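You operate a simulated robot arm through the tools that you are given. There is no shell and no other tool. Be economical: measure what you need, move in short steps, check, and stop when the job is done.

Carry out the task below with a simulated robot arm. There is one attempt and no reset: what you move stays moved.

## Task
Set the roll gap to the head card, then wind a test strand.
Fine: free the gap lever first, lock it again before winding; keep the lid shut and wind the feed knob fully.

The check looks at the end state, three seconds after you hand in, the way a careful person would. Anything else that was tipped, shoved, dropped, spilled or broken makes it a failure. A push-on lid holds only when it is set on centred and level and pressed home; a screw cap is set on level and turned clockwise until tight.

## Robot
A 6-joint arm with a two-finger parallel gripper, fixed in place. Base frame: the origin is at the foot of the arm, x ahead of it, y to its left, z up; the work surface is at about z = 0.872. Lengths are in m, angles in degrees, forces in N, time in s.
With the tool pointing down near the work surface it reaches from about 0.26 to 0.68 m from the base axis. Its first joint turns from -66.0 to 66.0 degrees. Payload 2.9 kg.
The tool frame sits at the grasp point between the pads (the TCP): z along the fingers, y along the line on which they close. The tips reach 0.03 m beyond it. The gripper opens to 0.11 m. The fingers are 0.02 m wide and 0.01 m thick; the gripper's body (0.048 by 0.112 m) begins 0.055 m behind the TCP.
Orientation is that of the tool frame in the base frame, as a unit quaternion [x, y, z, w]. With the fingers straight down and closing along the base's y, the tool's x points along the base's -x, its y along +y and its z along -z.

## Interface
- The arm moves only by the tool jog_arm. Its argument "moves" is a list that holds one entry, the list of rows, each a list of 7 numbers: the shift along the tool's x, y, z in m, then the turn, a rotation vector about the tool's x, y, z in degrees, then the opening in per cent of the stroke, from 0 (shut) to 100 (fully open). In form: [[[tx, ty, tz, wx, wy, wz, hand], ...]]. A call has 1 to 12 rows; each row is the pose to reach, as a shift and turn from the pose commanded when the call began, along the tool's axes at that moment. Each row takes 0.2 s and may step no farther than 0.05 m and 8.6 degrees from the row before; otherwise, or with a gripper value out of range, the whole call is refused. A pose out of reach is approached as far as the arm can. The call stops where the force on the tool passes 50 N (or 10 N more than at its start, if that is more) or the arm is blocked; 0.2 s more then pass. The fingers move at their own pace (about 0.108 m/s each) and stop on an object; they squeeze with about 38 N. The grip force told is the motor's: it shows also when the fingers shut on nothing. Time passes only in rows, and 0.2 s behind the last, so rows that repeat a pose let the fingers close. The reply holds the time, the measured pose of the TCP, the force on the tool along the base axes, the opening and the grip force, in the units named above and with some noise, and new pictures: "pictures" is both (left out), scene, wrist or none.
- Cameras (640 x 400 px; columns grow to the right, rows downward): "scene" is fixed at [0.0723, 0.4292, 1.3837]; the picture's right is [-0.80, -0.59, 0.00], its down [-0.34, 0.46, -0.82] and it looks along [0.49, -0.66, -0.58] (base axes); focal length 297 px, centre (320, 200). "wrist" rides on the gripper at [0.072, 0.017, -0.103] in the tool frame; the picture's right is [-0.23, 0.97, 0.00], its down [-0.76, -0.18, -0.62] and it looks along [-0.61, -0.14, 0.78] (tool axes); focal length 222 px, centre (320, 200). There is no depth. A picture from a camera that has moved, and an enlarged one, comes with that camera's place and axes in the base frame and with its lens.
- zoom(camera, box): a new picture of the part [left, top, right, bottom] of that camera's present view, enlarged. It takes no simulated time.
- job_done(): hands the job in; it is judged then, once.

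Go step by step. Nothing tells you positions but the pictures and the camera data: compare them with the known pose of the tool, close in by small moves and look again before you grip or let go. The budget is 120 turns and 170 pictures, counting those below and the enlarged ones. Unless the task says otherwise, let go and move clear before handing in, and close with one line.

The tools are called after "Emit:" by a JSON object that holds its "name" and its "arguments". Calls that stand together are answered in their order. jog_arm: Moves the arm, as the interface text tells. Its arguments: {"type":"object","properties":{"moves":{"type":"array","items":{"type":"array","items":{"type":"array","items":{"type":"number"}}}},"pictures":{"type":"string","enum":["both","scene","wrist","none"]}},"required":["moves"]} The other tools are called the same way: zoom (camera, box) takes an enlarged picture of a part of a camera's view; job_done () hands the job in.

At the start:

```text
time_s: 0.0
tool_pos: [0.4148, 0.1307, 1.2249]
orientation: [0.0, 1.0, 0.001, 0.0]
force: [0.0, -0.9, 0.0]
opening: 0.1099
grasp_force: 0.0
```

scene: 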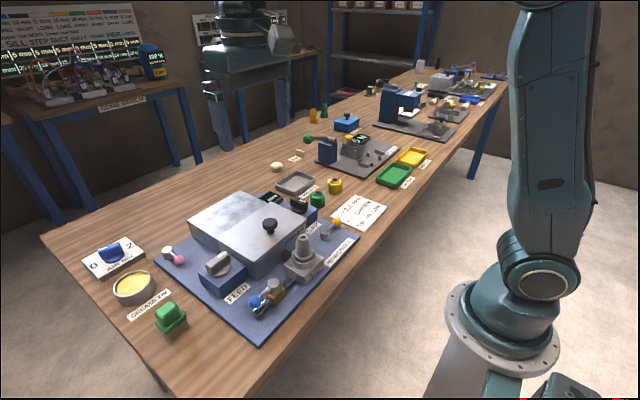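
wrist: 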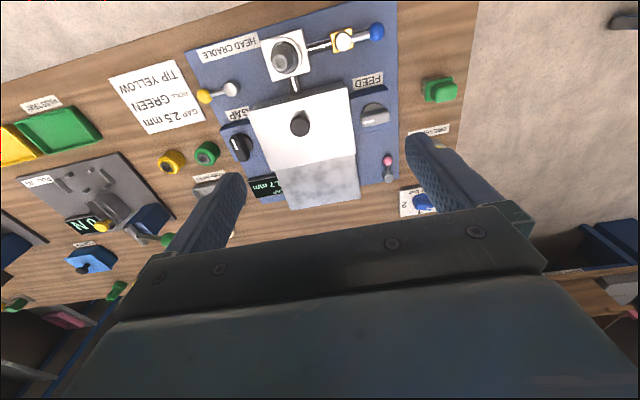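

I see a blue machine plate with a lid, GAP and FEED knobs, a head cradle and a card. I'll zoom in for details first.

Emit:
{"name": "zoom", "arguments": {"camera": "scene", "box": [150, 170, 390, 345]}}

Emit:
{"name": "zoom", "arguments": {"camera": "wrist", "box": [100, 0, 420, 220]}}

Emit:
{"name": "zoom", "arguments": {"camera": "scene", "box": [0, 0, 180, 110]}}

```text
2.29 times, centred on (270, 258) of scene
camera zoom: at [0.0723, 0.4292, 1.3837], right [-0.8, -0.59, 0.0], down [-0.34, 0.46, -0.82], along [0.49, -0.66, -0.58], focal length 679 px, centre (434, 69)
```

zoom: 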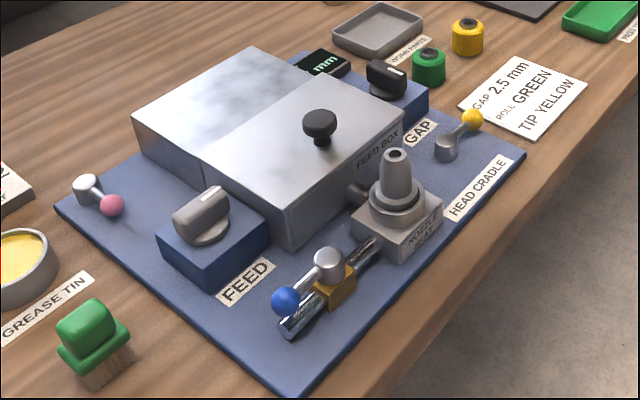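

```text
1.82 times, centred on (260, 110) of wrist
camera zoom: at [0.3406, 0.1479, 1.3272], right [0.23, 0.97, 0.0], down [0.76, -0.18, 0.62], along [0.61, -0.14, -0.78], focal length 404 px, centre (429, 364)
```

zoom: 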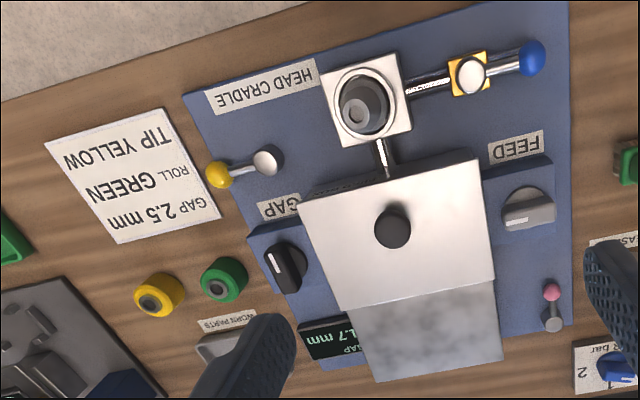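

```text
3.56 times, centred on (90, 55) of scene
camera zoom: at [0.0723, 0.4292, 1.3837], right [-0.8, -0.59, 0.0], down [-0.34, 0.46, -0.82], along [0.49, -0.66, -0.58], focal length 1056 px, centre (1138, 716)
```

zoom: 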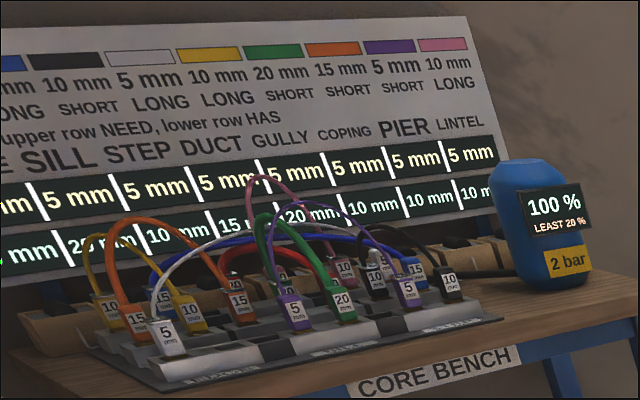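

The yellow-ball lever beside GAP is likely the gap lever. I'll move closer for a better view of the lever, the knob and the display.

Emit:
{"name": "jog_arm", "arguments": {"moves": [[[0.016, -0.022, 0.029, 0, 0, 0, 100], [0.032, -0.044, 0.058, 0, 0, 0, 80], [0.048, -0.066, 0.087, 0, 0, 0, 60], [0.064, -0.088, 0.116, 0, 0, 0, 40], [0.08, -0.11, 0.145, 0, 0, 0, 20], [0.098, -0.131, 0.17, 0, 0, 0, 0], [0.098, -0.131, 0.17, 0, 0, 0, 0]]], "pictures": "wrist"}}

```text
time_s: 1.6
tool_pos: [0.3148, 0.0006, 1.0535]
orientation: [0.0, 1.0, -0.001, 0.0]
force: [-1.1, 0.5, 0.0]
opening: 0.0
grasp_force: 38.0
camera wrist: at [0.2419, 0.017, 1.1568], right [0.23, 0.97, 0.0], down [0.76, -0.18, 0.62], along [0.61, -0.14, -0.78], focal length 222 px, centre (320, 200)
```

wrist: 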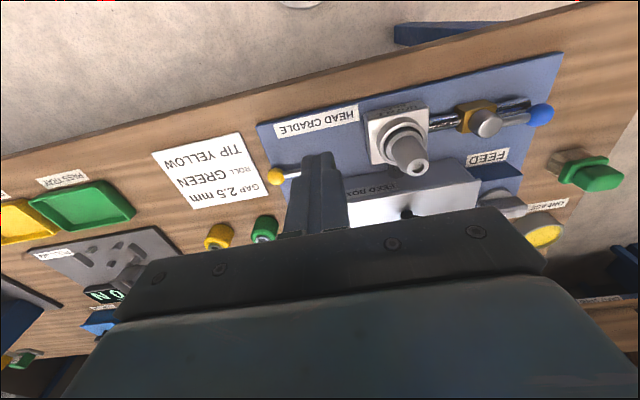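

The gripper blocks this view, so I'll place the tool beyond the target to get a clear line of sight.

Emit:
{"name": "jog_arm", "arguments": {"moves": [[[-0.035, 0.012, -0.02, 0, 0, 0, 0], [-0.07, 0.025, -0.04, 0, 0, 0, 0], [-0.105, 0.04, -0.055, 0, 0, 0, 0], [-0.145, 0.05, -0.066, 0, 0, 0, 0]]], "pictures": "wrist"}}

Emit:
{"name": "zoom", "arguments": {"camera": "wrist", "box": [140, 20, 380, 170]}}

```text
time_s: 2.6
tool_pos: [0.4599, 0.0507, 1.1194]
orientation: [0.001, 1.0, 0.001, 0.0]
force: [-0.5, 1.3, -0.2]
opening: 0.0002
grasp_force: 37.6
camera wrist: at [0.3877, 0.0675, 1.223], right [0.23, 0.97, 0.0], down [0.76, -0.18, 0.62], along [0.61, -0.14, -0.78], focal length 222 px, centre (320, 200)
```

wrist: 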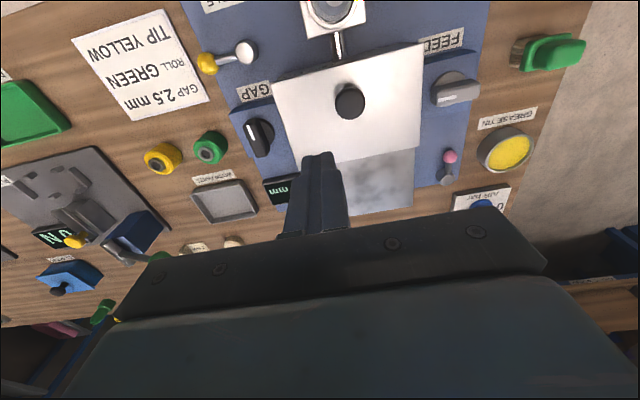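

```text
2.67 times, centred on (260, 95) of wrist
camera zoom: at [0.3877, 0.0675, 1.223], right [0.23, 0.97, 0.0], down [0.76, -0.18, 0.62], along [0.61, -0.14, -0.78], focal length 592 px, centre (480, 480)
```

zoom: 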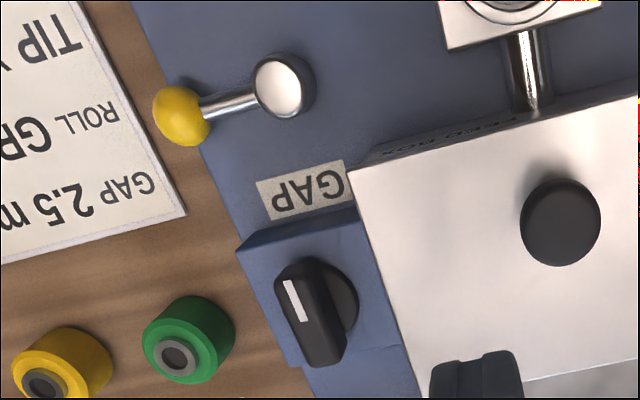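

The gap lever hub is at about (0.393, -0.022), with its ball at about (0.394, -0.075, 0.895). I'll go to the +x side of the ball with closed fingers and stay above it.

Emit:
{"name": "jog_arm", "arguments": {"moves": [[[0.017, -0.04, 0.01, 0, 0, 0, 0], [0.035, -0.085, 0.02, 0, 0, 0, 0], [0.035, -0.121, 0.05, 0, 0, 0, 0], [0.035, -0.121, 0.09, 0, 0, 0, 0], [0.035, -0.121, 0.13, 0, 0, 0, 0], [0.035, -0.121, 0.17, 0, 0, 0, 0]]]}}

```text
time_s: 4.0
tool_pos: [0.4244, -0.0707, 0.9493]
orientation: [-0.001, 1.0, 0.0, 0.001]
force: [0.1, -0.2, 0.8]
opening: 0.0
grasp_force: 37.5
camera wrist: at [0.352, -0.0544, 1.0523], right [0.23, 0.97, 0.0], down [0.76, -0.18, 0.62], along [0.61, -0.14, -0.78], focal length 222 px, centre (320, 200)
```

scene: 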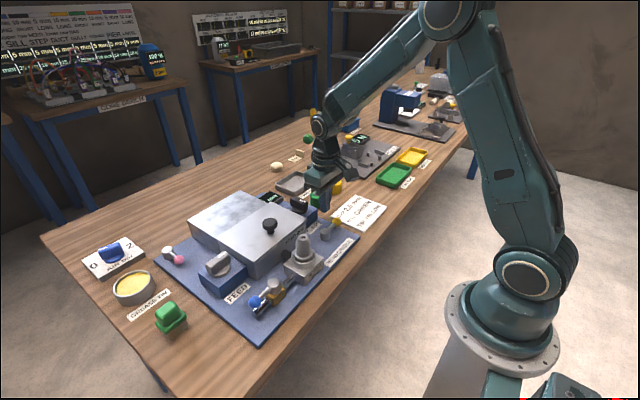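
wrist: 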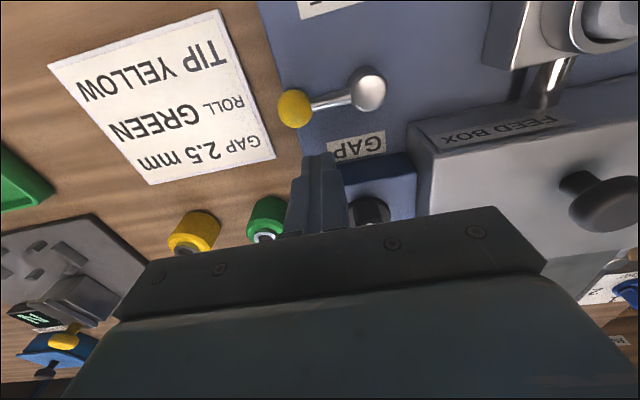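

The ball is at about (0.392, -0.08) and the fingers have clearance on its +x side. I'll descend and push gently toward -x.

Emit:
{"name": "jog_arm", "arguments": {"moves": [[[0, -0.004, 0.015, 0, 0, 0, 0], [0, -0.004, 0.031, 0, 0, 0, 0], [0.01, -0.004, 0.031, 0, 0, 0, 0], [0.018, -0.003, 0.031, 0, 0, 0, 0], [0.026, -0.002, 0.031, 0, 0, 0, 0]]]}}

```text
time_s: 5.2
tool_pos: [0.3985, -0.0719, 0.9208]
orientation: [-0.001, 1.0, 0.0, 0.0]
force: [1.2, 0.2, 0.6]
opening: 0.0002
grasp_force: 37.7
camera wrist: at [0.3267, -0.0558, 1.0224], right [0.23, 0.97, 0.0], down [0.76, -0.18, 0.62], along [0.61, -0.14, -0.78], focal length 222 px, centre (320, 200)
```

scene: 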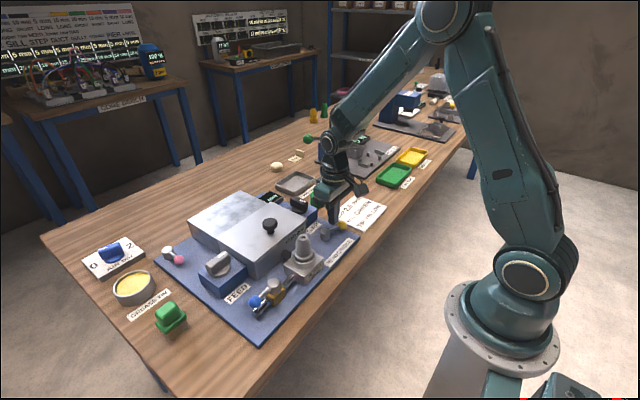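
wrist: 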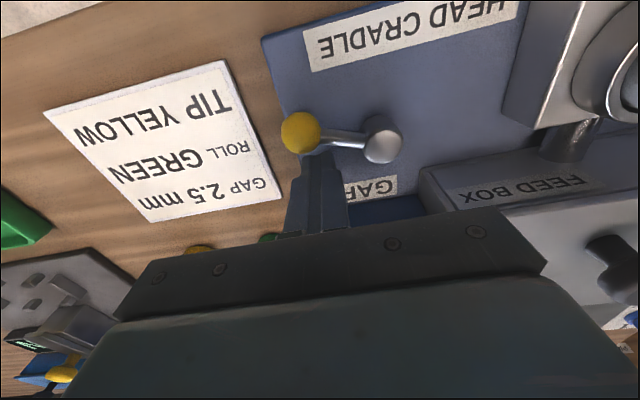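

The lever yields easily toward -x. I'll follow the arc around.

Emit:
{"name": "jog_arm", "arguments": {"moves": [[[0.013, -0.008, 0, 0, 0, 0, 0], [0.028, -0.005, 0, 0, 0, 0, 0], [0.041, 0.003, 0, 0, 0, 0, 0], [0.052, 0.014, 0, 0, 0, 0, 0], [0.06, 0.027, 0, 0, 0, 0, 0]]]}}

```text
time_s: 6.1
tool_pos: [0.3659, -0.0749, 0.9214]
orientation: [0.006, 1.0, -0.009, 0.015]
force: [5.5, -8.2, -0.5]
opening: 0.0001
grasp_force: 37.6
stopped in row 4: the force on the tool passed its limit (the readings are from after the stop); the commanded pose is now the measured one
camera wrist: at [0.2899, -0.0555, 1.0215], right [0.24, 0.97, -0.01], down [0.74, -0.18, 0.65], along [0.63, -0.16, -0.76], focal length 222 px, centre (320, 200)
```

scene: 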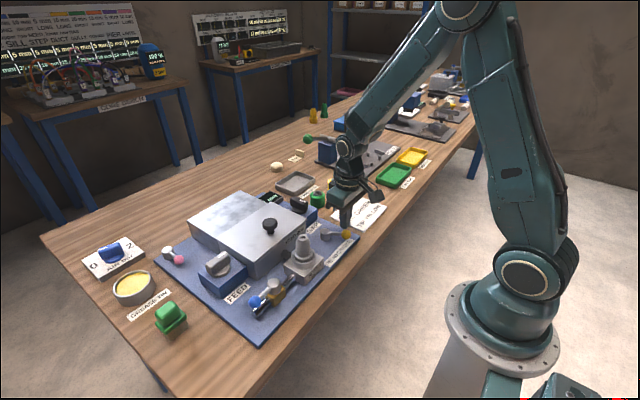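
wrist: 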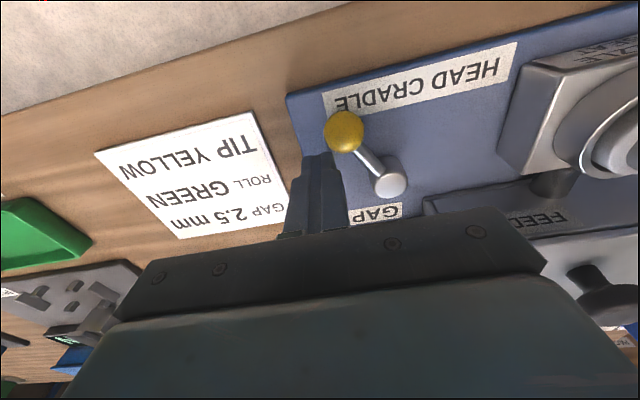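

The lever reached a stop about 50° round, which I take to be the free end. I'll back off, rise, and view the GAP knob.

Emit:
{"name": "jog_arm", "arguments": {"moves": [[[-0.008, -0.012, 0, 0, 0, 0, 0], [-0.008, -0.015, -0.04, 0, 0, 0, 0], [-0.02, 0.01, -0.08, 0, 0, 0, 0], [-0.05, 0.04, -0.12, 0, 0, 0, 0], [-0.09, 0.07, -0.15, 0, 0, 0, 0], [-0.13, 0.08, -0.16, 0, 0, 0, 0]]], "pictures": "wrist"}}

Emit:
{"name": "zoom", "arguments": {"camera": "wrist", "box": [140, 20, 380, 170]}}

```text
refused: row 4 steps farther than a row can; nothing moved
```

```text
2.67 times, centred on (260, 95) of wrist
camera zoom: at [0.2899, -0.0555, 1.0215], right [0.24, 0.97, -0.01], down [0.74, -0.18, 0.65], along [0.63, -0.16, -0.76], focal length 592 px, centre (480, 480)
```

zoom: 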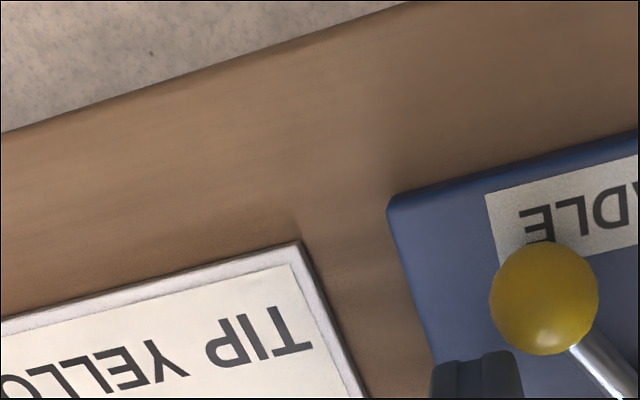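

Row too long; I'll resend it with smaller steps and correct the slight tilt.

Emit:
{"name": "jog_arm", "arguments": {"moves": [[[-0.008, -0.01, 0, 0, 0, 0, 0], [-0.008, -0.01, -0.04, -1.03, 1.72, -0.69, 0], [-0.02, 0.01, -0.08, -1.03, 1.72, -0.69, 0], [-0.04, 0.03, -0.115, -1.03, 1.72, -0.69, 0], [-0.07, 0.06, -0.135, -1.03, 1.72, -0.69, 0], [-0.1, 0.09, -0.15, -1.03, 1.72, -0.69, 0], [-0.125, 0.12, -0.17, -1.03, 1.72, -0.69, 0]]], "pictures": "wrist"}}

Emit:
{"name": "zoom", "arguments": {"camera": "wrist", "box": [140, 40, 380, 190]}}

Emit:
{"name": "zoom", "arguments": {"camera": "scene", "box": [230, 170, 350, 245]}}

```text
time_s: 7.7
tool_pos: [0.4843, 0.0488, 1.0918]
orientation: [0.0, 1.0, 0.002, -0.001]
force: [0.7, 1.1, -0.3]
opening: 0.0
grasp_force: 37.9
camera wrist: at [0.4127, 0.0645, 1.1953], right [0.23, 0.97, 0.0], down [0.76, -0.18, 0.62], along [0.6, -0.14, -0.78], focal length 222 px, centre (320, 200)
```

wrist: 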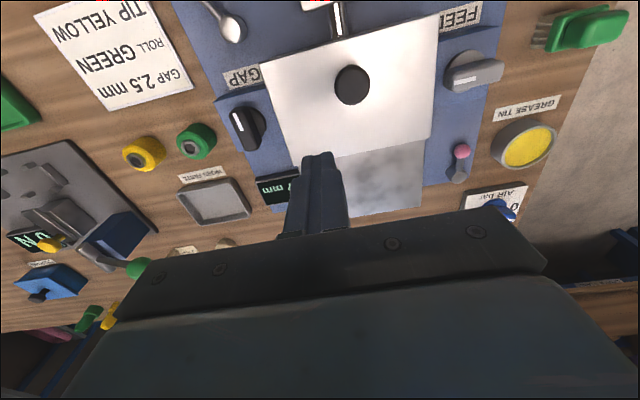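

```text
2.67 times, centred on (260, 115) of wrist
camera zoom: at [0.4127, 0.0645, 1.1953], right [0.23, 0.97, 0.0], down [0.76, -0.18, 0.62], along [0.6, -0.14, -0.78], focal length 592 px, centre (480, 427)
```

zoom: 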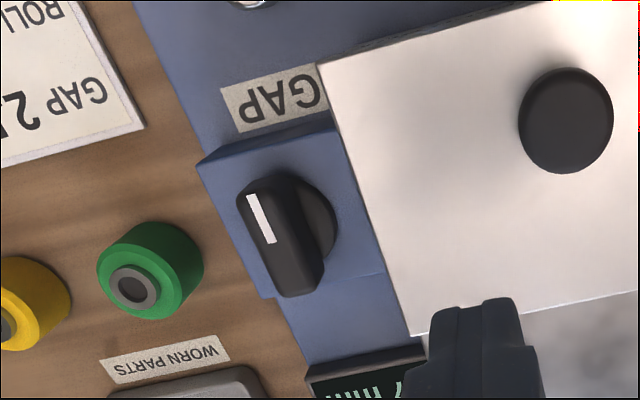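

```text
5.33 times, centred on (290, 208) of scene
camera zoom: at [0.0723, 0.4292, 1.3837], right [-0.8, -0.59, 0.0], down [-0.34, 0.46, -0.82], along [0.49, -0.66, -0.58], focal length 1584 px, centre (480, 160)
```

zoom: 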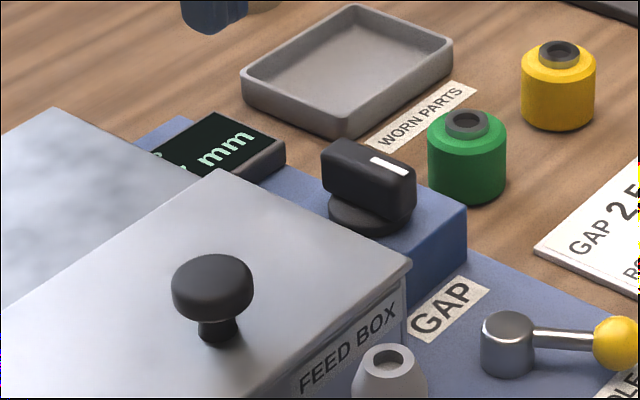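

The GAP knob bar lies along x, at about (0.488, -0.047) with its top near 0.932, and the mark is at its -x end. I'll hover above it with the fingers partly open.

Emit:
{"name": "jog_arm", "arguments": {"moves": [[[-0.002, -0.05, 0, 0, 0, 0, 20], [-0.004, -0.096, 0, 0, 0, 0, 40], [-0.004, -0.096, 0.04, 0, 0, 0, 45], [-0.004, -0.096, 0.08, 0, 0, 0, 45], [-0.004, -0.096, 0.11, 0, 0, 0, 45]]]}}

Emit:
{"name": "zoom", "arguments": {"camera": "scene", "box": [230, 160, 350, 235]}}

```text
time_s: 8.9
tool_pos: [0.4897, -0.0484, 0.9828]
orientation: [-0.001, 1.0, 0.001, -0.002]
force: [0.5, -0.3, 0.7]
opening: 0.0497
grasp_force: 0.1
camera wrist: at [0.4172, -0.032, 1.0854], right [0.23, 0.97, 0.0], down [0.76, -0.18, 0.62], along [0.6, -0.14, -0.78], focal length 222 px, centre (320, 200)
```

scene: 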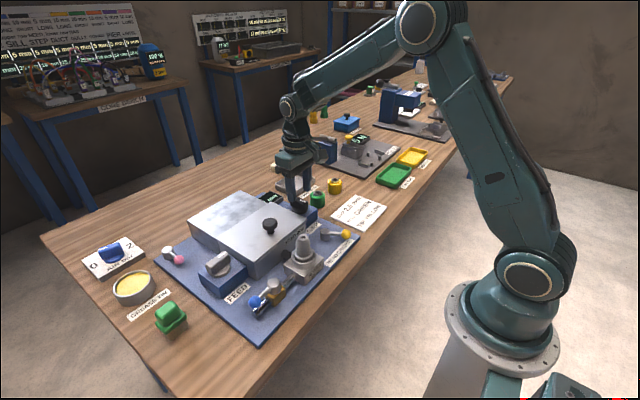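
wrist: 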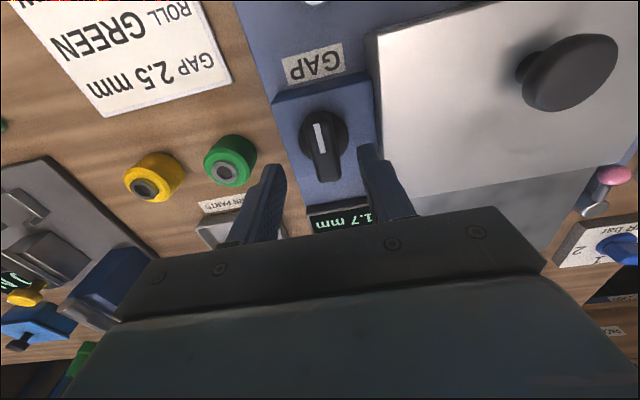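

```text
5.33 times, centred on (290, 198) of scene
camera zoom: at [0.0724, 0.4292, 1.3837], right [-0.8, -0.59, 0.0], down [-0.34, 0.46, -0.82], along [0.49, -0.66, -0.58], focal length 1584 px, centre (480, 213)
```

zoom: 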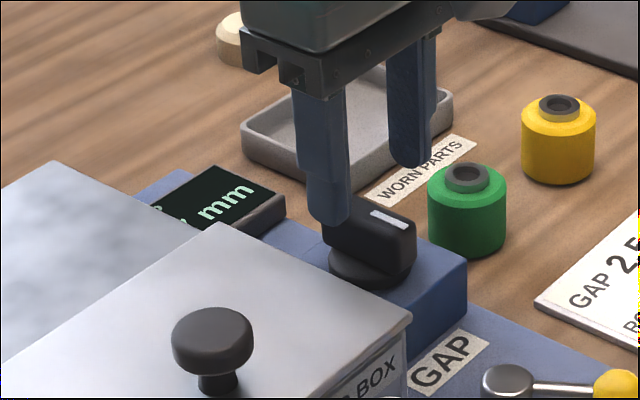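

The display reads 1.7 mm and is visible between the fingers from here. I'll descend around the bar and close.

Emit:
{"name": "jog_arm", "arguments": {"moves": [[[0.004, 0.001, 0.02, 0, 0, 0, 45], [0.004, 0.001, 0.038, 0, 0, 0, 45], [0.004, 0.001, 0.038, 0, 0, 0, 10], [0.004, 0.001, 0.038, 0, 0, 0, 0], [0.004, 0.001, 0.038, 0, 0, 0, 0]]], "pictures": "wrist"}}

Emit:
{"name": "zoom", "arguments": {"camera": "scene", "box": [230, 160, 350, 235]}}

```text
time_s: 10.1
tool_pos: [0.4849, -0.0446, 0.946]
orientation: [-0.002, 1.0, 0.002, -0.002]
force: [-2.5, 13.7, 11.1]
opening: 0.0398
grasp_force: 45.6
camera wrist: at [0.4126, -0.0296, 1.0483], right [0.22, 0.97, 0.0], down [0.76, -0.18, 0.62], along [0.6, -0.14, -0.78], focal length 222 px, centre (320, 200)
```

wrist: 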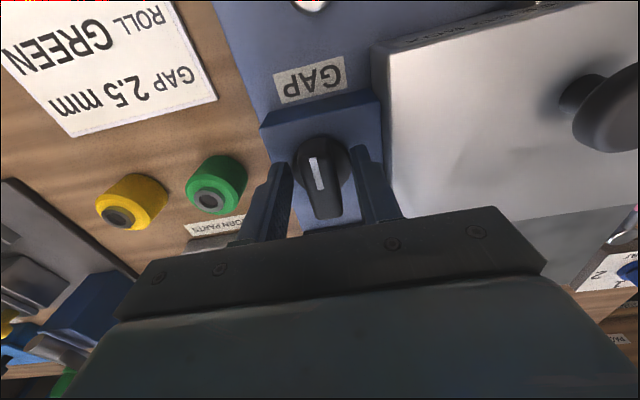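

```text
5.33 times, centred on (290, 198) of scene
camera zoom: at [0.0721, 0.4296, 1.3836], right [-0.8, -0.59, 0.0], down [-0.34, 0.46, -0.82], along [0.49, -0.66, -0.58], focal length 1584 px, centre (480, 213)
```

zoom: 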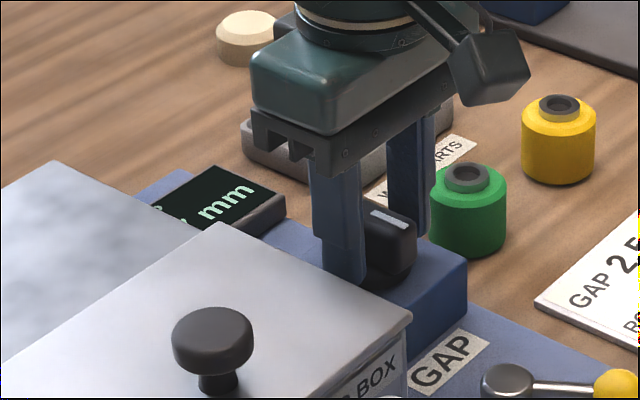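

The fingers caught the round base disc (40 mm) rather than the bar. I'll open, rise a centimetre, and re-grip on the bar.

Emit:
{"name": "jog_arm", "arguments": {"moves": [[[0, 0, 0, 0, 0, 0, 50], [0, -0.0015, -0.011, 0, 0, 0, 50], [0, -0.0015, -0.011, 0, 0, 0, 20], [0, -0.0015, -0.011, 0, 0, 0, 0], [0, -0.0015, -0.011, 0, 0, 0, 0]]], "pictures": "wrist"}}

Emit:
{"name": "zoom", "arguments": {"camera": "scene", "box": [230, 160, 350, 235]}}

```text
time_s: 11.3
tool_pos: [0.4848, -0.0453, 0.9554]
orientation: [-0.004, 1.0, 0.002, -0.003]
force: [-0.3, 26.9, -1.1]
opening: 0.0198
grasp_force: 45.1
camera wrist: at [0.4129, -0.0301, 1.0587], right [0.22, 0.98, 0.0], down [0.77, -0.17, 0.62], along [0.61, -0.13, -0.79], focal length 222 px, centre (320, 200)
```

wrist: 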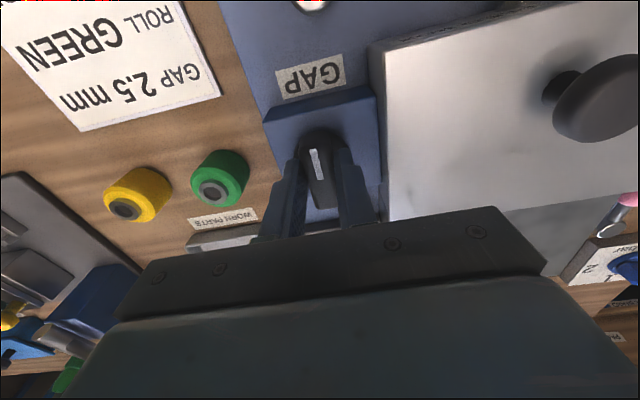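

```text
5.33 times, centred on (290, 198) of scene
camera zoom: at [0.0723, 0.4299, 1.3835], right [-0.8, -0.59, 0.0], down [-0.34, 0.46, -0.82], along [0.49, -0.66, -0.58], focal length 1584 px, centre (480, 213)
```

zoom: 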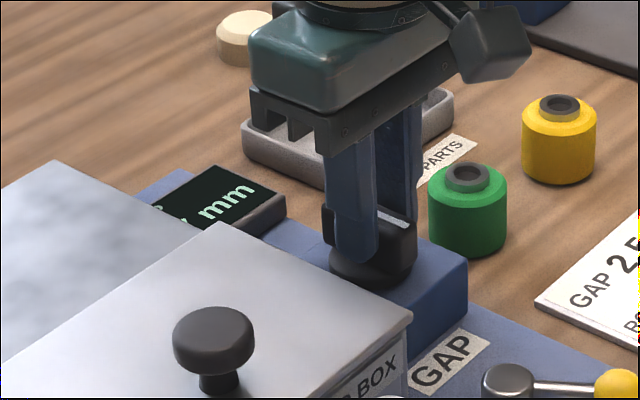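

It now holds the bar (20 mm), with a slight side pull toward +y. I'll shift +3 mm and turn about 16° clockwise to see the effect.

Emit:
{"name": "jog_arm", "arguments": {"moves": [[[0, 0.003, 0, 0, 0, 0, 0], [0, 0.003, 0, 0, 0, 8, 0], [0, 0.003, 0, 0, 0, 16, 0], [0, 0.003, 0, 0, 0, 16, 0]]], "pictures": "wrist"}}

Emit:
{"name": "zoom", "arguments": {"camera": "scene", "box": [230, 160, 350, 235]}}

```text
time_s: 12.3
tool_pos: [0.4856, -0.044, 0.9541]
orientation: [0.139, 0.99, 0.0, -0.002]
force: [-0.8, 19.2, 5.9]
opening: 0.0197
grasp_force: 44.5
camera wrist: at [0.4205, -0.0086, 1.0586], right [0.49, 0.87, 0.0], down [0.69, -0.38, 0.62], along [0.54, -0.3, -0.78], focal length 222 px, centre (320, 200)
```

wrist: 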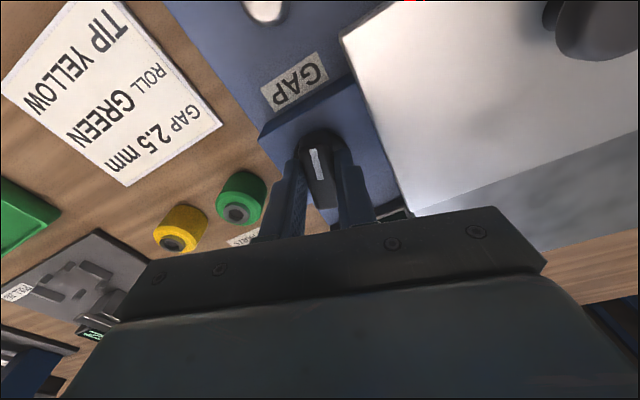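

```text
5.33 times, centred on (290, 198) of scene
camera zoom: at [0.0722, 0.4297, 1.3836], right [-0.8, -0.59, 0.0], down [-0.34, 0.46, -0.82], along [0.49, -0.66, -0.58], focal length 1584 px, centre (480, 213)
```

zoom: 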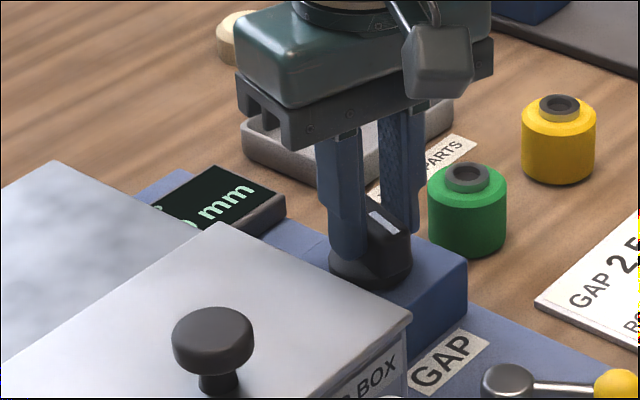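

The knob turned and the last digit changed. I'll open and rise to read the display.

Emit:
{"name": "jog_arm", "arguments": {"moves": [[[0, 0, 0, 0, 0, 0, 50], [0, 0, 0, 0, 0, 0, 50], [0, 0, -0.03, 0, 0, -8, 50], [0, 0, -0.035, 0, 0, -16, 50]]], "pictures": "wrist"}}

Emit:
{"name": "zoom", "arguments": {"camera": "wrist", "box": [240, 90, 400, 240]}}

```text
time_s: 13.3
tool_pos: [0.4859, -0.0451, 0.9895]
orientation: [0.0, 1.0, 0.001, -0.002]
force: [-0.8, 0.7, -0.1]
opening: 0.0547
grasp_force: 0.0
camera wrist: at [0.4132, -0.0289, 1.0931], right [0.22, 0.97, 0.0], down [0.76, -0.18, 0.62], along [0.6, -0.14, -0.78], focal length 222 px, centre (320, 200)
```

wrist: 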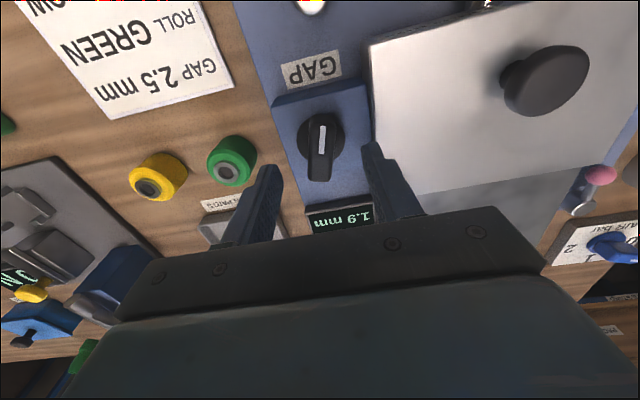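

```text
2.67 times, centred on (320, 165) of wrist
camera zoom: at [0.4132, -0.0289, 1.0931], right [0.22, 0.97, 0.0], down [0.76, -0.18, 0.62], along [0.6, -0.14, -0.78], focal length 592 px, centre (320, 293)
```

zoom: 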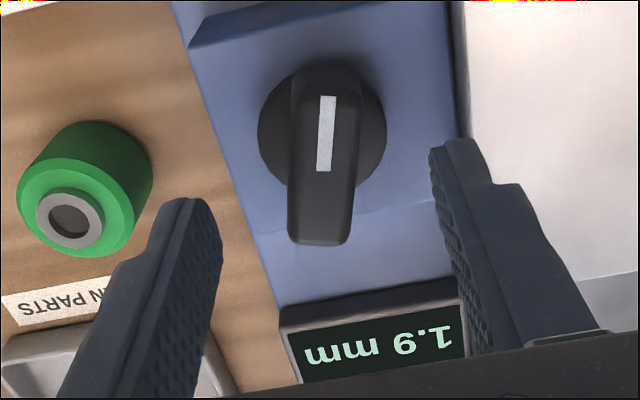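

The display reads 1.9 mm, so clockwise raises it, about 0.2 mm per 16°. I'll re-grip and turn about 45° more.

Emit:
{"name": "jog_arm", "arguments": {"moves": [[[0, 0.001, 0.02, 0, 0, 8, 50], [0, 0.002, 0.035, 0, 0, 16, 50], [0, 0.002, 0.035, 0, 0, 16, 10], [0, 0.002, 0.035, 0, 0, 16, 0], [0, 0.002, 0.035, 0, 0, 16, 0], [0, 0.002, 0.035, 0, 0, 24, 0], [0, 0.002, 0.035, 0, 0, 32, 0], [0, 0.002, 0.035, 0, 0, 40, 0], [0, 0.002, 0.035, 0, 0, 48, 0], [0, 0.002, 0.035, 0, 0, 55, 0], [0, 0.002, 0.035, 0, 0, 61, 0], [0, 0.002, 0.035, 0, 0, 61, 0]]], "pictures": "wrist"}}

Emit:
{"name": "zoom", "arguments": {"camera": "scene", "box": [230, 160, 350, 235]}}

```text
time_s: 15.9
tool_pos: [0.4878, -0.0406, 0.9555]
orientation: [0.505, 0.863, 0.002, 0.0]
force: [28.3, 18.2, -9.5]
opening: 0.02
grasp_force: 45.1
camera wrist: at [0.4668, 0.0295, 1.0579], right [0.96, 0.28, 0.0], down [0.21, -0.75, 0.62], along [0.17, -0.6, -0.78], focal length 222 px, centre (320, 200)
```

wrist: 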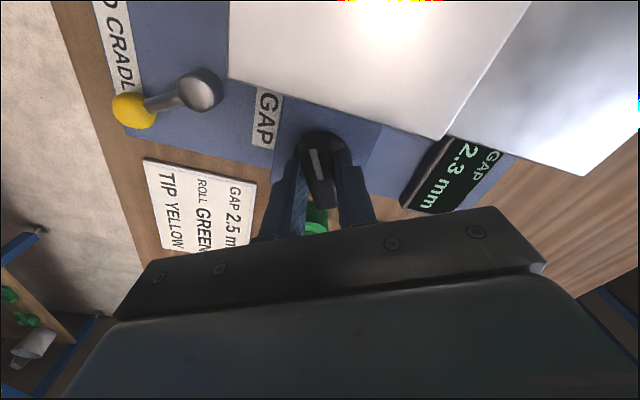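

```text
5.33 times, centred on (290, 198) of scene
camera zoom: at [0.0732, 0.4296, 1.3835], right [-0.8, -0.59, 0.0], down [-0.34, 0.46, -0.82], along [0.49, -0.66, -0.58], focal length 1584 px, centre (480, 213)
```

zoom: 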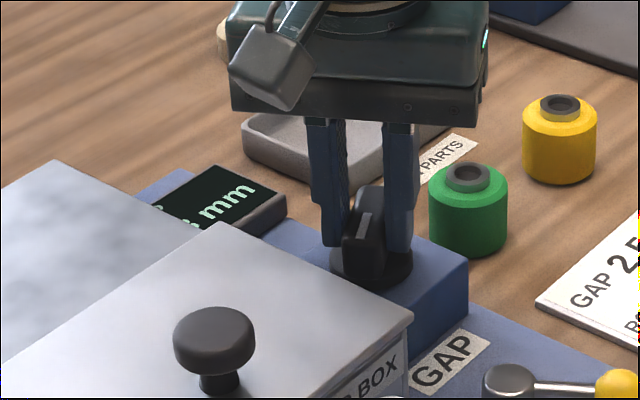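

The display is visible now and reads 2.3 mm. I'll nudge to ease the side load and turn another 16°.

Emit:
{"name": "jog_arm", "arguments": {"moves": [[[0, 0.003, 0, 0, 0, 0, 0], [0, 0.003, 0, 0, 0, 8, 0], [0, 0.003, 0, 0, 0, 16, 0], [0, 0.003, 0, 0, 0, 16, 0]]], "pictures": "none"}}

Emit:
{"name": "zoom", "arguments": {"camera": "wrist", "box": [280, 100, 520, 250]}}

```text
time_s: 16.9
tool_pos: [0.4885, -0.0404, 0.9552]
orientation: [0.622, 0.783, 0.0, -0.001]
force: [17.9, 15.3, -6.1]
opening: 0.0197
grasp_force: 44.8
```

```text
2.67 times, centred on (400, 175) of wrist
camera zoom: at [0.4892, 0.0329, 1.058], right [1.0, 0.0, 0.0], down [0.0, -0.78, 0.62], along [0.0, -0.62, -0.78], focal length 592 px, centre (107, 267)
```

zoom: 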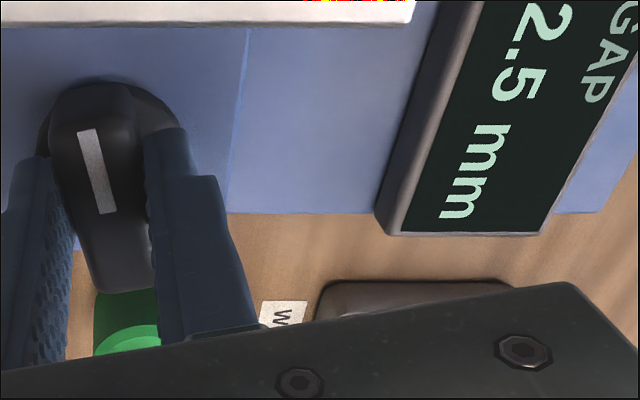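

It reads 2.5 mm, matching the card. By my rate estimate it may sit slightly low, so I'll add 3° and check.

Emit:
{"name": "jog_arm", "arguments": {"moves": [[[0, 0, 0, 0, 0, 3, 0], [0, 0, 0, 0, 0, 3, 0]]], "pictures": "none"}}

Emit:
{"name": "zoom", "arguments": {"camera": "wrist", "box": [280, 100, 520, 250]}}

```text
time_s: 17.5
tool_pos: [0.489, -0.0415, 0.9552]
orientation: [0.641, 0.768, 0.001, -0.001]
force: [19.4, 15.2, -7.2]
opening: 0.0199
grasp_force: 45.0
```

```text
2.67 times, centred on (400, 175) of wrist
camera zoom: at [0.4931, 0.0328, 1.058], right [1.0, -0.05, 0.0], down [-0.04, -0.78, 0.62], along [-0.03, -0.62, -0.78], focal length 592 px, centre (107, 267)
```

zoom: 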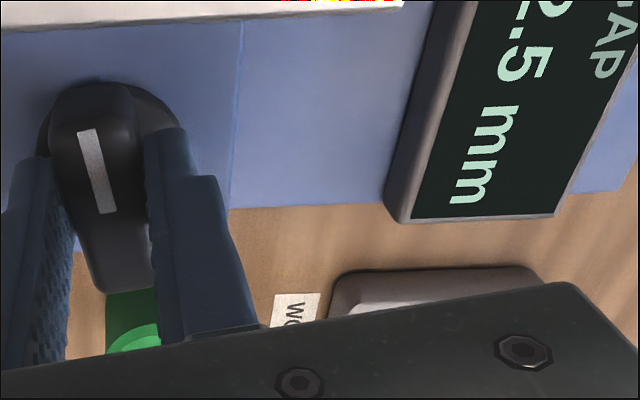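

Still 2.5 mm. I'll release, rise, turn back to the base orientation, and check the display.

Emit:
{"name": "jog_arm", "arguments": {"moves": [[[0, 0, 0, 0, 0, 0, 60], [0, 0, 0, 0, 0, 0, 60], [0, 0, -0.03, 0, 0, 0, 60], [0, 0, -0.06, 0, 0, -8, 60], [0, 0, -0.07, 0, 0, -16, 50], [0, 0, -0.08, 0, 0, -24, 40], [0, 0, -0.08, 0, 0, -32, 30], [0, 0, -0.08, 0, 0, -40, 20], [0, 0, -0.08, 0, 0, -48, 10], [0, 0, -0.08, 0, 0, -56, 0], [0, 0, -0.08, 0, 0, -64, 0], [0, 0, -0.08, 0, 0, -72, 0]]], "pictures": "wrist"}}

Emit:
{"name": "zoom", "arguments": {"camera": "wrist", "box": [200, 20, 440, 220]}}

```text
time_s: 20.1
tool_pos: [0.4884, -0.043, 1.0344]
orientation: [0.068, 0.998, 0.001, -0.001]
force: [-0.6, -0.5, -0.4]
opening: 0.0
grasp_force: 37.8
camera wrist: at [0.4189, -0.0162, 1.1378], right [0.36, 0.93, 0.0], down [0.73, -0.28, 0.62], along [0.58, -0.22, -0.78], focal length 222 px, centre (320, 200)
```

wrist: 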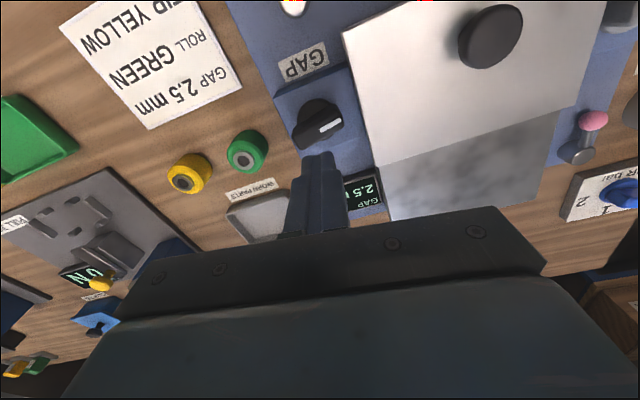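

```text
2.00 times, centred on (320, 120) of wrist
camera zoom: at [0.4189, -0.0162, 1.1378], right [0.36, 0.93, 0.0], down [0.73, -0.28, 0.62], along [0.58, -0.22, -0.78], focal length 444 px, centre (320, 360)
```

zoom: 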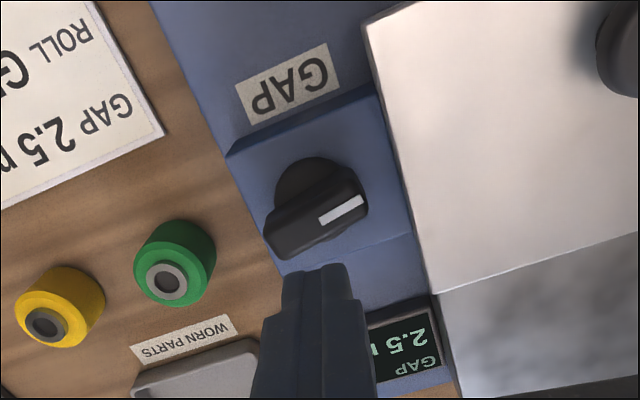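

The display reads 2.5 and the knob is set. Next I'll lock the lever by going to the -x side of the yellow ball.

Emit:
{"name": "jog_arm", "arguments": {"moves": [[[0.04, -0.003, 0, 0, 0, -2, 0], [0.08, -0.006, 0, 0, 0, -4, 0], [0.12, -0.009, 0.01, 0, 0, -6, 0], [0.161, -0.011, 0.03, 0, 0, -7.8, 0], [0.161, -0.011, 0.065, 0, 0, -7.8, 0]]]}}

Emit:
{"name": "zoom", "arguments": {"camera": "scene", "box": [270, 180, 390, 255]}}

```text
time_s: 21.3
tool_pos: [0.3266, -0.0299, 0.9708]
orientation: [0.001, 1.0, 0.0, -0.001]
force: [0.9, -0.1, 0.2]
opening: 0.0
grasp_force: 37.1
camera wrist: at [0.2544, -0.014, 1.0728], right [0.23, 0.97, 0.0], down [0.76, -0.18, 0.62], along [0.6, -0.14, -0.78], focal length 222 px, centre (320, 200)
```

scene: 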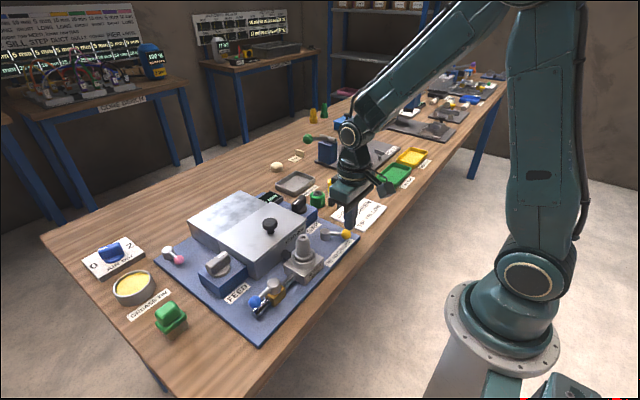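
wrist: 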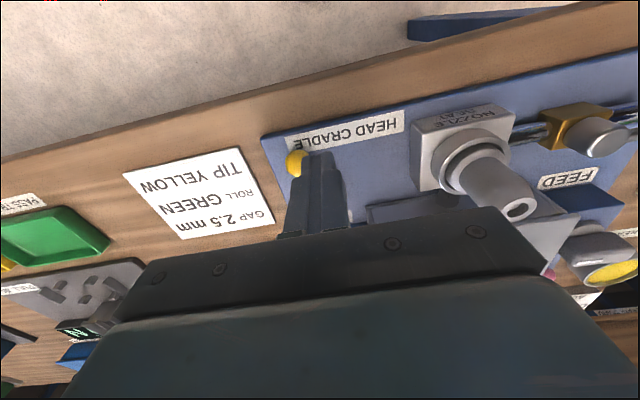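

```text
5.33 times, centred on (330, 218) of scene
camera zoom: at [0.0723, 0.4292, 1.3837], right [-0.8, -0.59, 0.0], down [-0.34, 0.46, -0.82], along [0.49, -0.66, -0.58], focal length 1584 px, centre (267, 107)
```

zoom: 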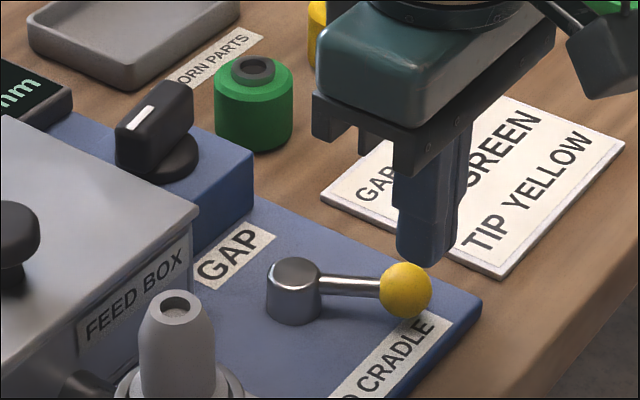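

The ball is at about (0.346, -0.057) and the fingers are on its +y/-x side. I'll descend and sweep it back to its original direction until it stops.

Emit:
{"name": "jog_arm", "arguments": {"moves": [[[0.004, 0.004, 0.025, 0, 0, 0, 0], [0.004, 0.004, 0.05, 0, 0, 0, 0], [-0.006, -0.01, 0.05, 0, 0, 0, 0], [-0.013, -0.019, 0.05, 0, 0, 0, 0], [-0.022, -0.032, 0.05, 0, 0, 0, 0], [-0.034, -0.042, 0.05, 0, 0, 0, 0], [-0.043, -0.045, 0.05, 0, 0, 0, 0], [-0.05, -0.045, 0.05, 0, 0, 0, 0]]]}}

Emit:
{"name": "zoom", "arguments": {"camera": "scene", "box": [270, 180, 390, 255]}}

```text
time_s: 23.1
tool_pos: [0.3735, -0.0752, 0.9207]
orientation: [0.001, 1.0, 0.002, -0.006]
force: [-17.2, -0.6, 6.0]
opening: 0.0
grasp_force: 37.2
camera wrist: at [0.3024, -0.0593, 1.0233], right [0.23, 0.97, 0.0], down [0.77, -0.18, 0.61], along [0.6, -0.14, -0.79], focal length 222 px, centre (320, 200)
```

scene: 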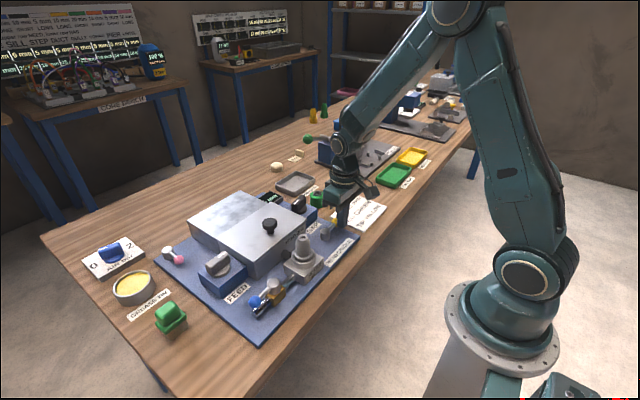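
wrist: 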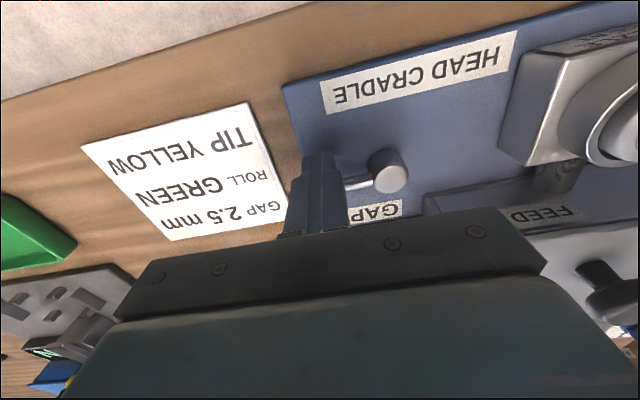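

```text
5.33 times, centred on (330, 218) of scene
camera zoom: at [0.0718, 0.4292, 1.3838], right [-0.8, -0.59, 0.0], down [-0.34, 0.46, -0.82], along [0.49, -0.66, -0.58], focal length 1584 px, centre (267, 107)
```

zoom: 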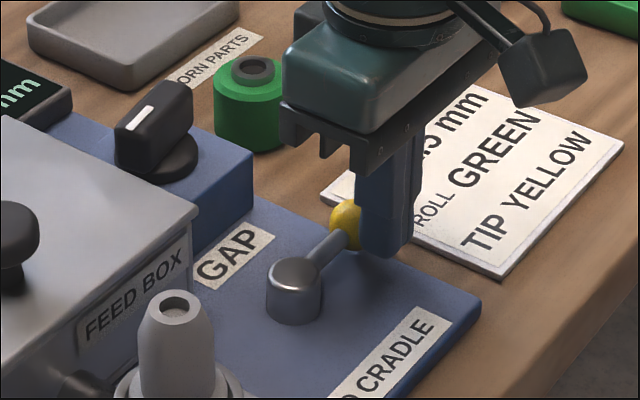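

It appears to be reaching its stop (about 17 N). I'll press a few mm more, then back off and inspect.

Emit:
{"name": "jog_arm", "arguments": {"moves": [[[-0.006, 0, 0, 0, 0, 0, 0], [-0.01, 0, 0, 0, 0, 0, 0]]], "pictures": "none"}}

Emit:
{"name": "jog_arm", "arguments": {"moves": [[[0.025, 0, 0, 0, 0, 0, 0], [0.025, 0, -0.04, 0, 0, 0, 0], [0.0, 0.02, -0.08, 0, 0, 0, 0], [-0.03, 0.05, -0.1, 0, 0, 0, 0], [-0.06, 0.08, -0.12, 0, 0, 0, 0], [-0.09, 0.11, -0.14, 0, 0, 0, 0], [-0.11, 0.14, -0.17, 0, 0, 0, 0]]], "pictures": "wrist"}}

Emit:
{"name": "zoom", "arguments": {"camera": "scene", "box": [150, 170, 390, 320]}}

Emit:
{"name": "zoom", "arguments": {"camera": "wrist", "box": [140, 0, 380, 150]}}

```text
time_s: 23.6
tool_pos: [0.3738, -0.0739, 0.9186]
orientation: [0.002, 1.0, 0.003, -0.019]
force: [-8.7, 2.2, 0.6]
opening: 0.0
grasp_force: 37.2
stopped in row 2: the force on the tool passed its limit (the readings are from after the stop); the commanded pose is now the measured one
```

```text
refused: row 3 steps farther than a row can; nothing moved
```

```text
2.67 times, centred on (270, 245) of scene
camera zoom: at [0.0722, 0.4293, 1.3837], right [-0.8, -0.59, 0.0], down [-0.34, 0.46, -0.82], along [0.49, -0.66, -0.58], focal length 792 px, centre (453, 80)
```

zoom: 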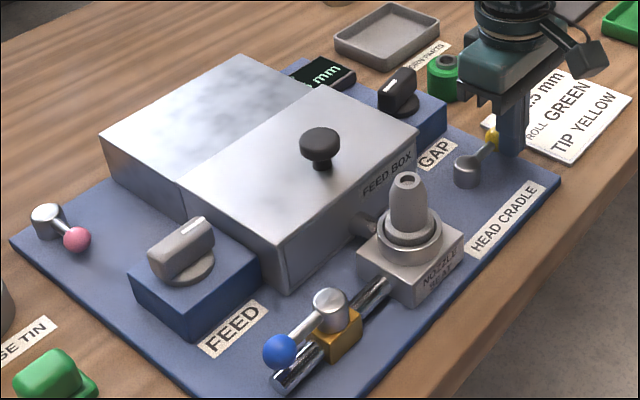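

```text
2.67 times, centred on (260, 75) of wrist
camera zoom: at [0.3058, -0.0584, 1.0231], right [0.23, 0.97, 0.0], down [0.78, -0.19, 0.59], along [0.58, -0.14, -0.8], focal length 592 px, centre (480, 533)
```

zoom: 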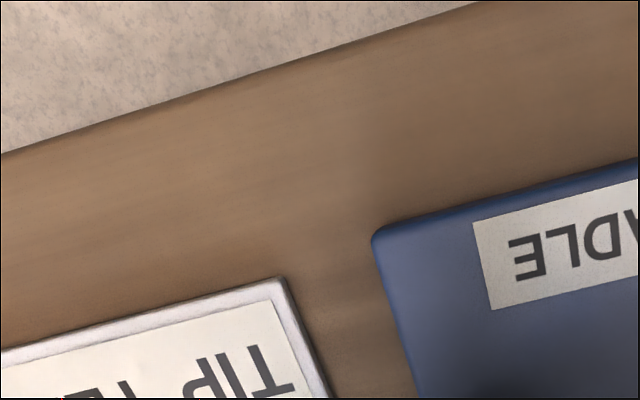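

The lever is firmly against its stop. I'll retreat in smaller steps, fix the tilt, and look.

Emit:
{"name": "jog_arm", "arguments": {"moves": [[[0.025, 0, 0, 0, -2.2, 0, 0], [0.025, 0, -0.04, 0, -2.2, 0, 0], [0.01, 0.015, -0.08, 0, -2.2, 0, 0], [-0.01, 0.035, -0.11, 0, -2.2, 0, 0], [-0.04, 0.06, -0.13, 0, -2.2, 0, 0], [-0.07, 0.09, -0.15, 0, -2.2, 0, 0], [-0.1, 0.12, -0.17, 0, -2.2, 0, 0]]], "pictures": "wrist"}}

Emit:
{"name": "zoom", "arguments": {"camera": "wrist", "box": [140, 0, 380, 150]}}

Emit:
{"name": "zoom", "arguments": {"camera": "wrist", "box": [360, 20, 600, 220]}}

```text
time_s: 25.2
tool_pos: [0.4815, 0.0439, 1.0849]
orientation: [0.003, 1.0, 0.002, 0.004]
force: [0.5, -0.2, 0.6]
opening: 0.0
grasp_force: 38.2
camera wrist: at [0.4091, 0.0603, 1.1877], right [0.23, 0.97, 0.01], down [0.76, -0.19, 0.63], along [0.61, -0.14, -0.78], focal length 222 px, centre (320, 200)
```

wrist: 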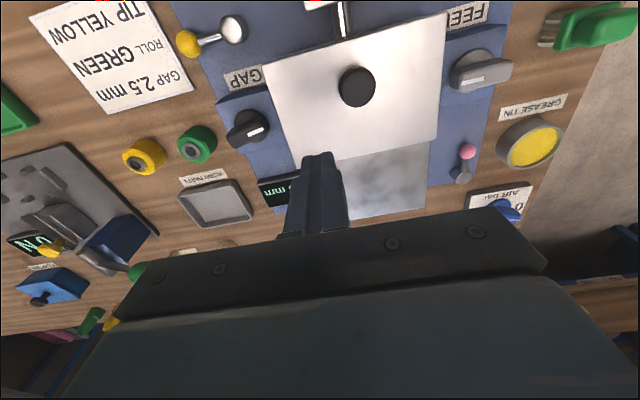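

```text
2.67 times, centred on (260, 75) of wrist
camera zoom: at [0.4091, 0.0603, 1.1877], right [0.23, 0.97, 0.01], down [0.76, -0.19, 0.63], along [0.61, -0.14, -0.78], focal length 592 px, centre (480, 533)
```

zoom: 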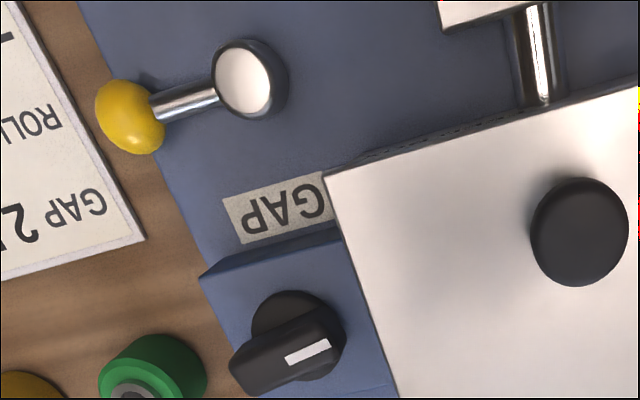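

```text
2.00 times, centred on (480, 120) of wrist
camera zoom: at [0.4091, 0.0603, 1.1877], right [0.23, 0.97, 0.01], down [0.76, -0.19, 0.63], along [0.61, -0.14, -0.78], focal length 444 px, centre (0, 360)
```

zoom: 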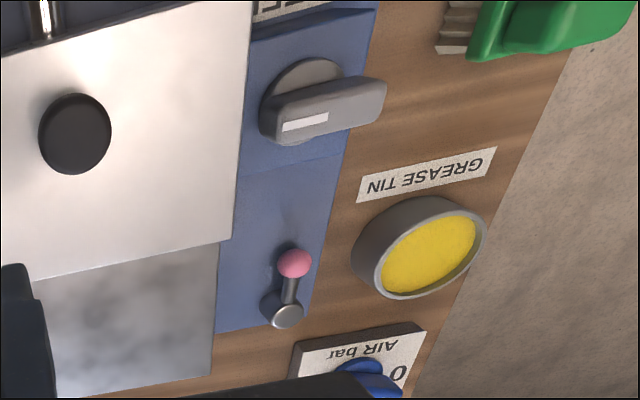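

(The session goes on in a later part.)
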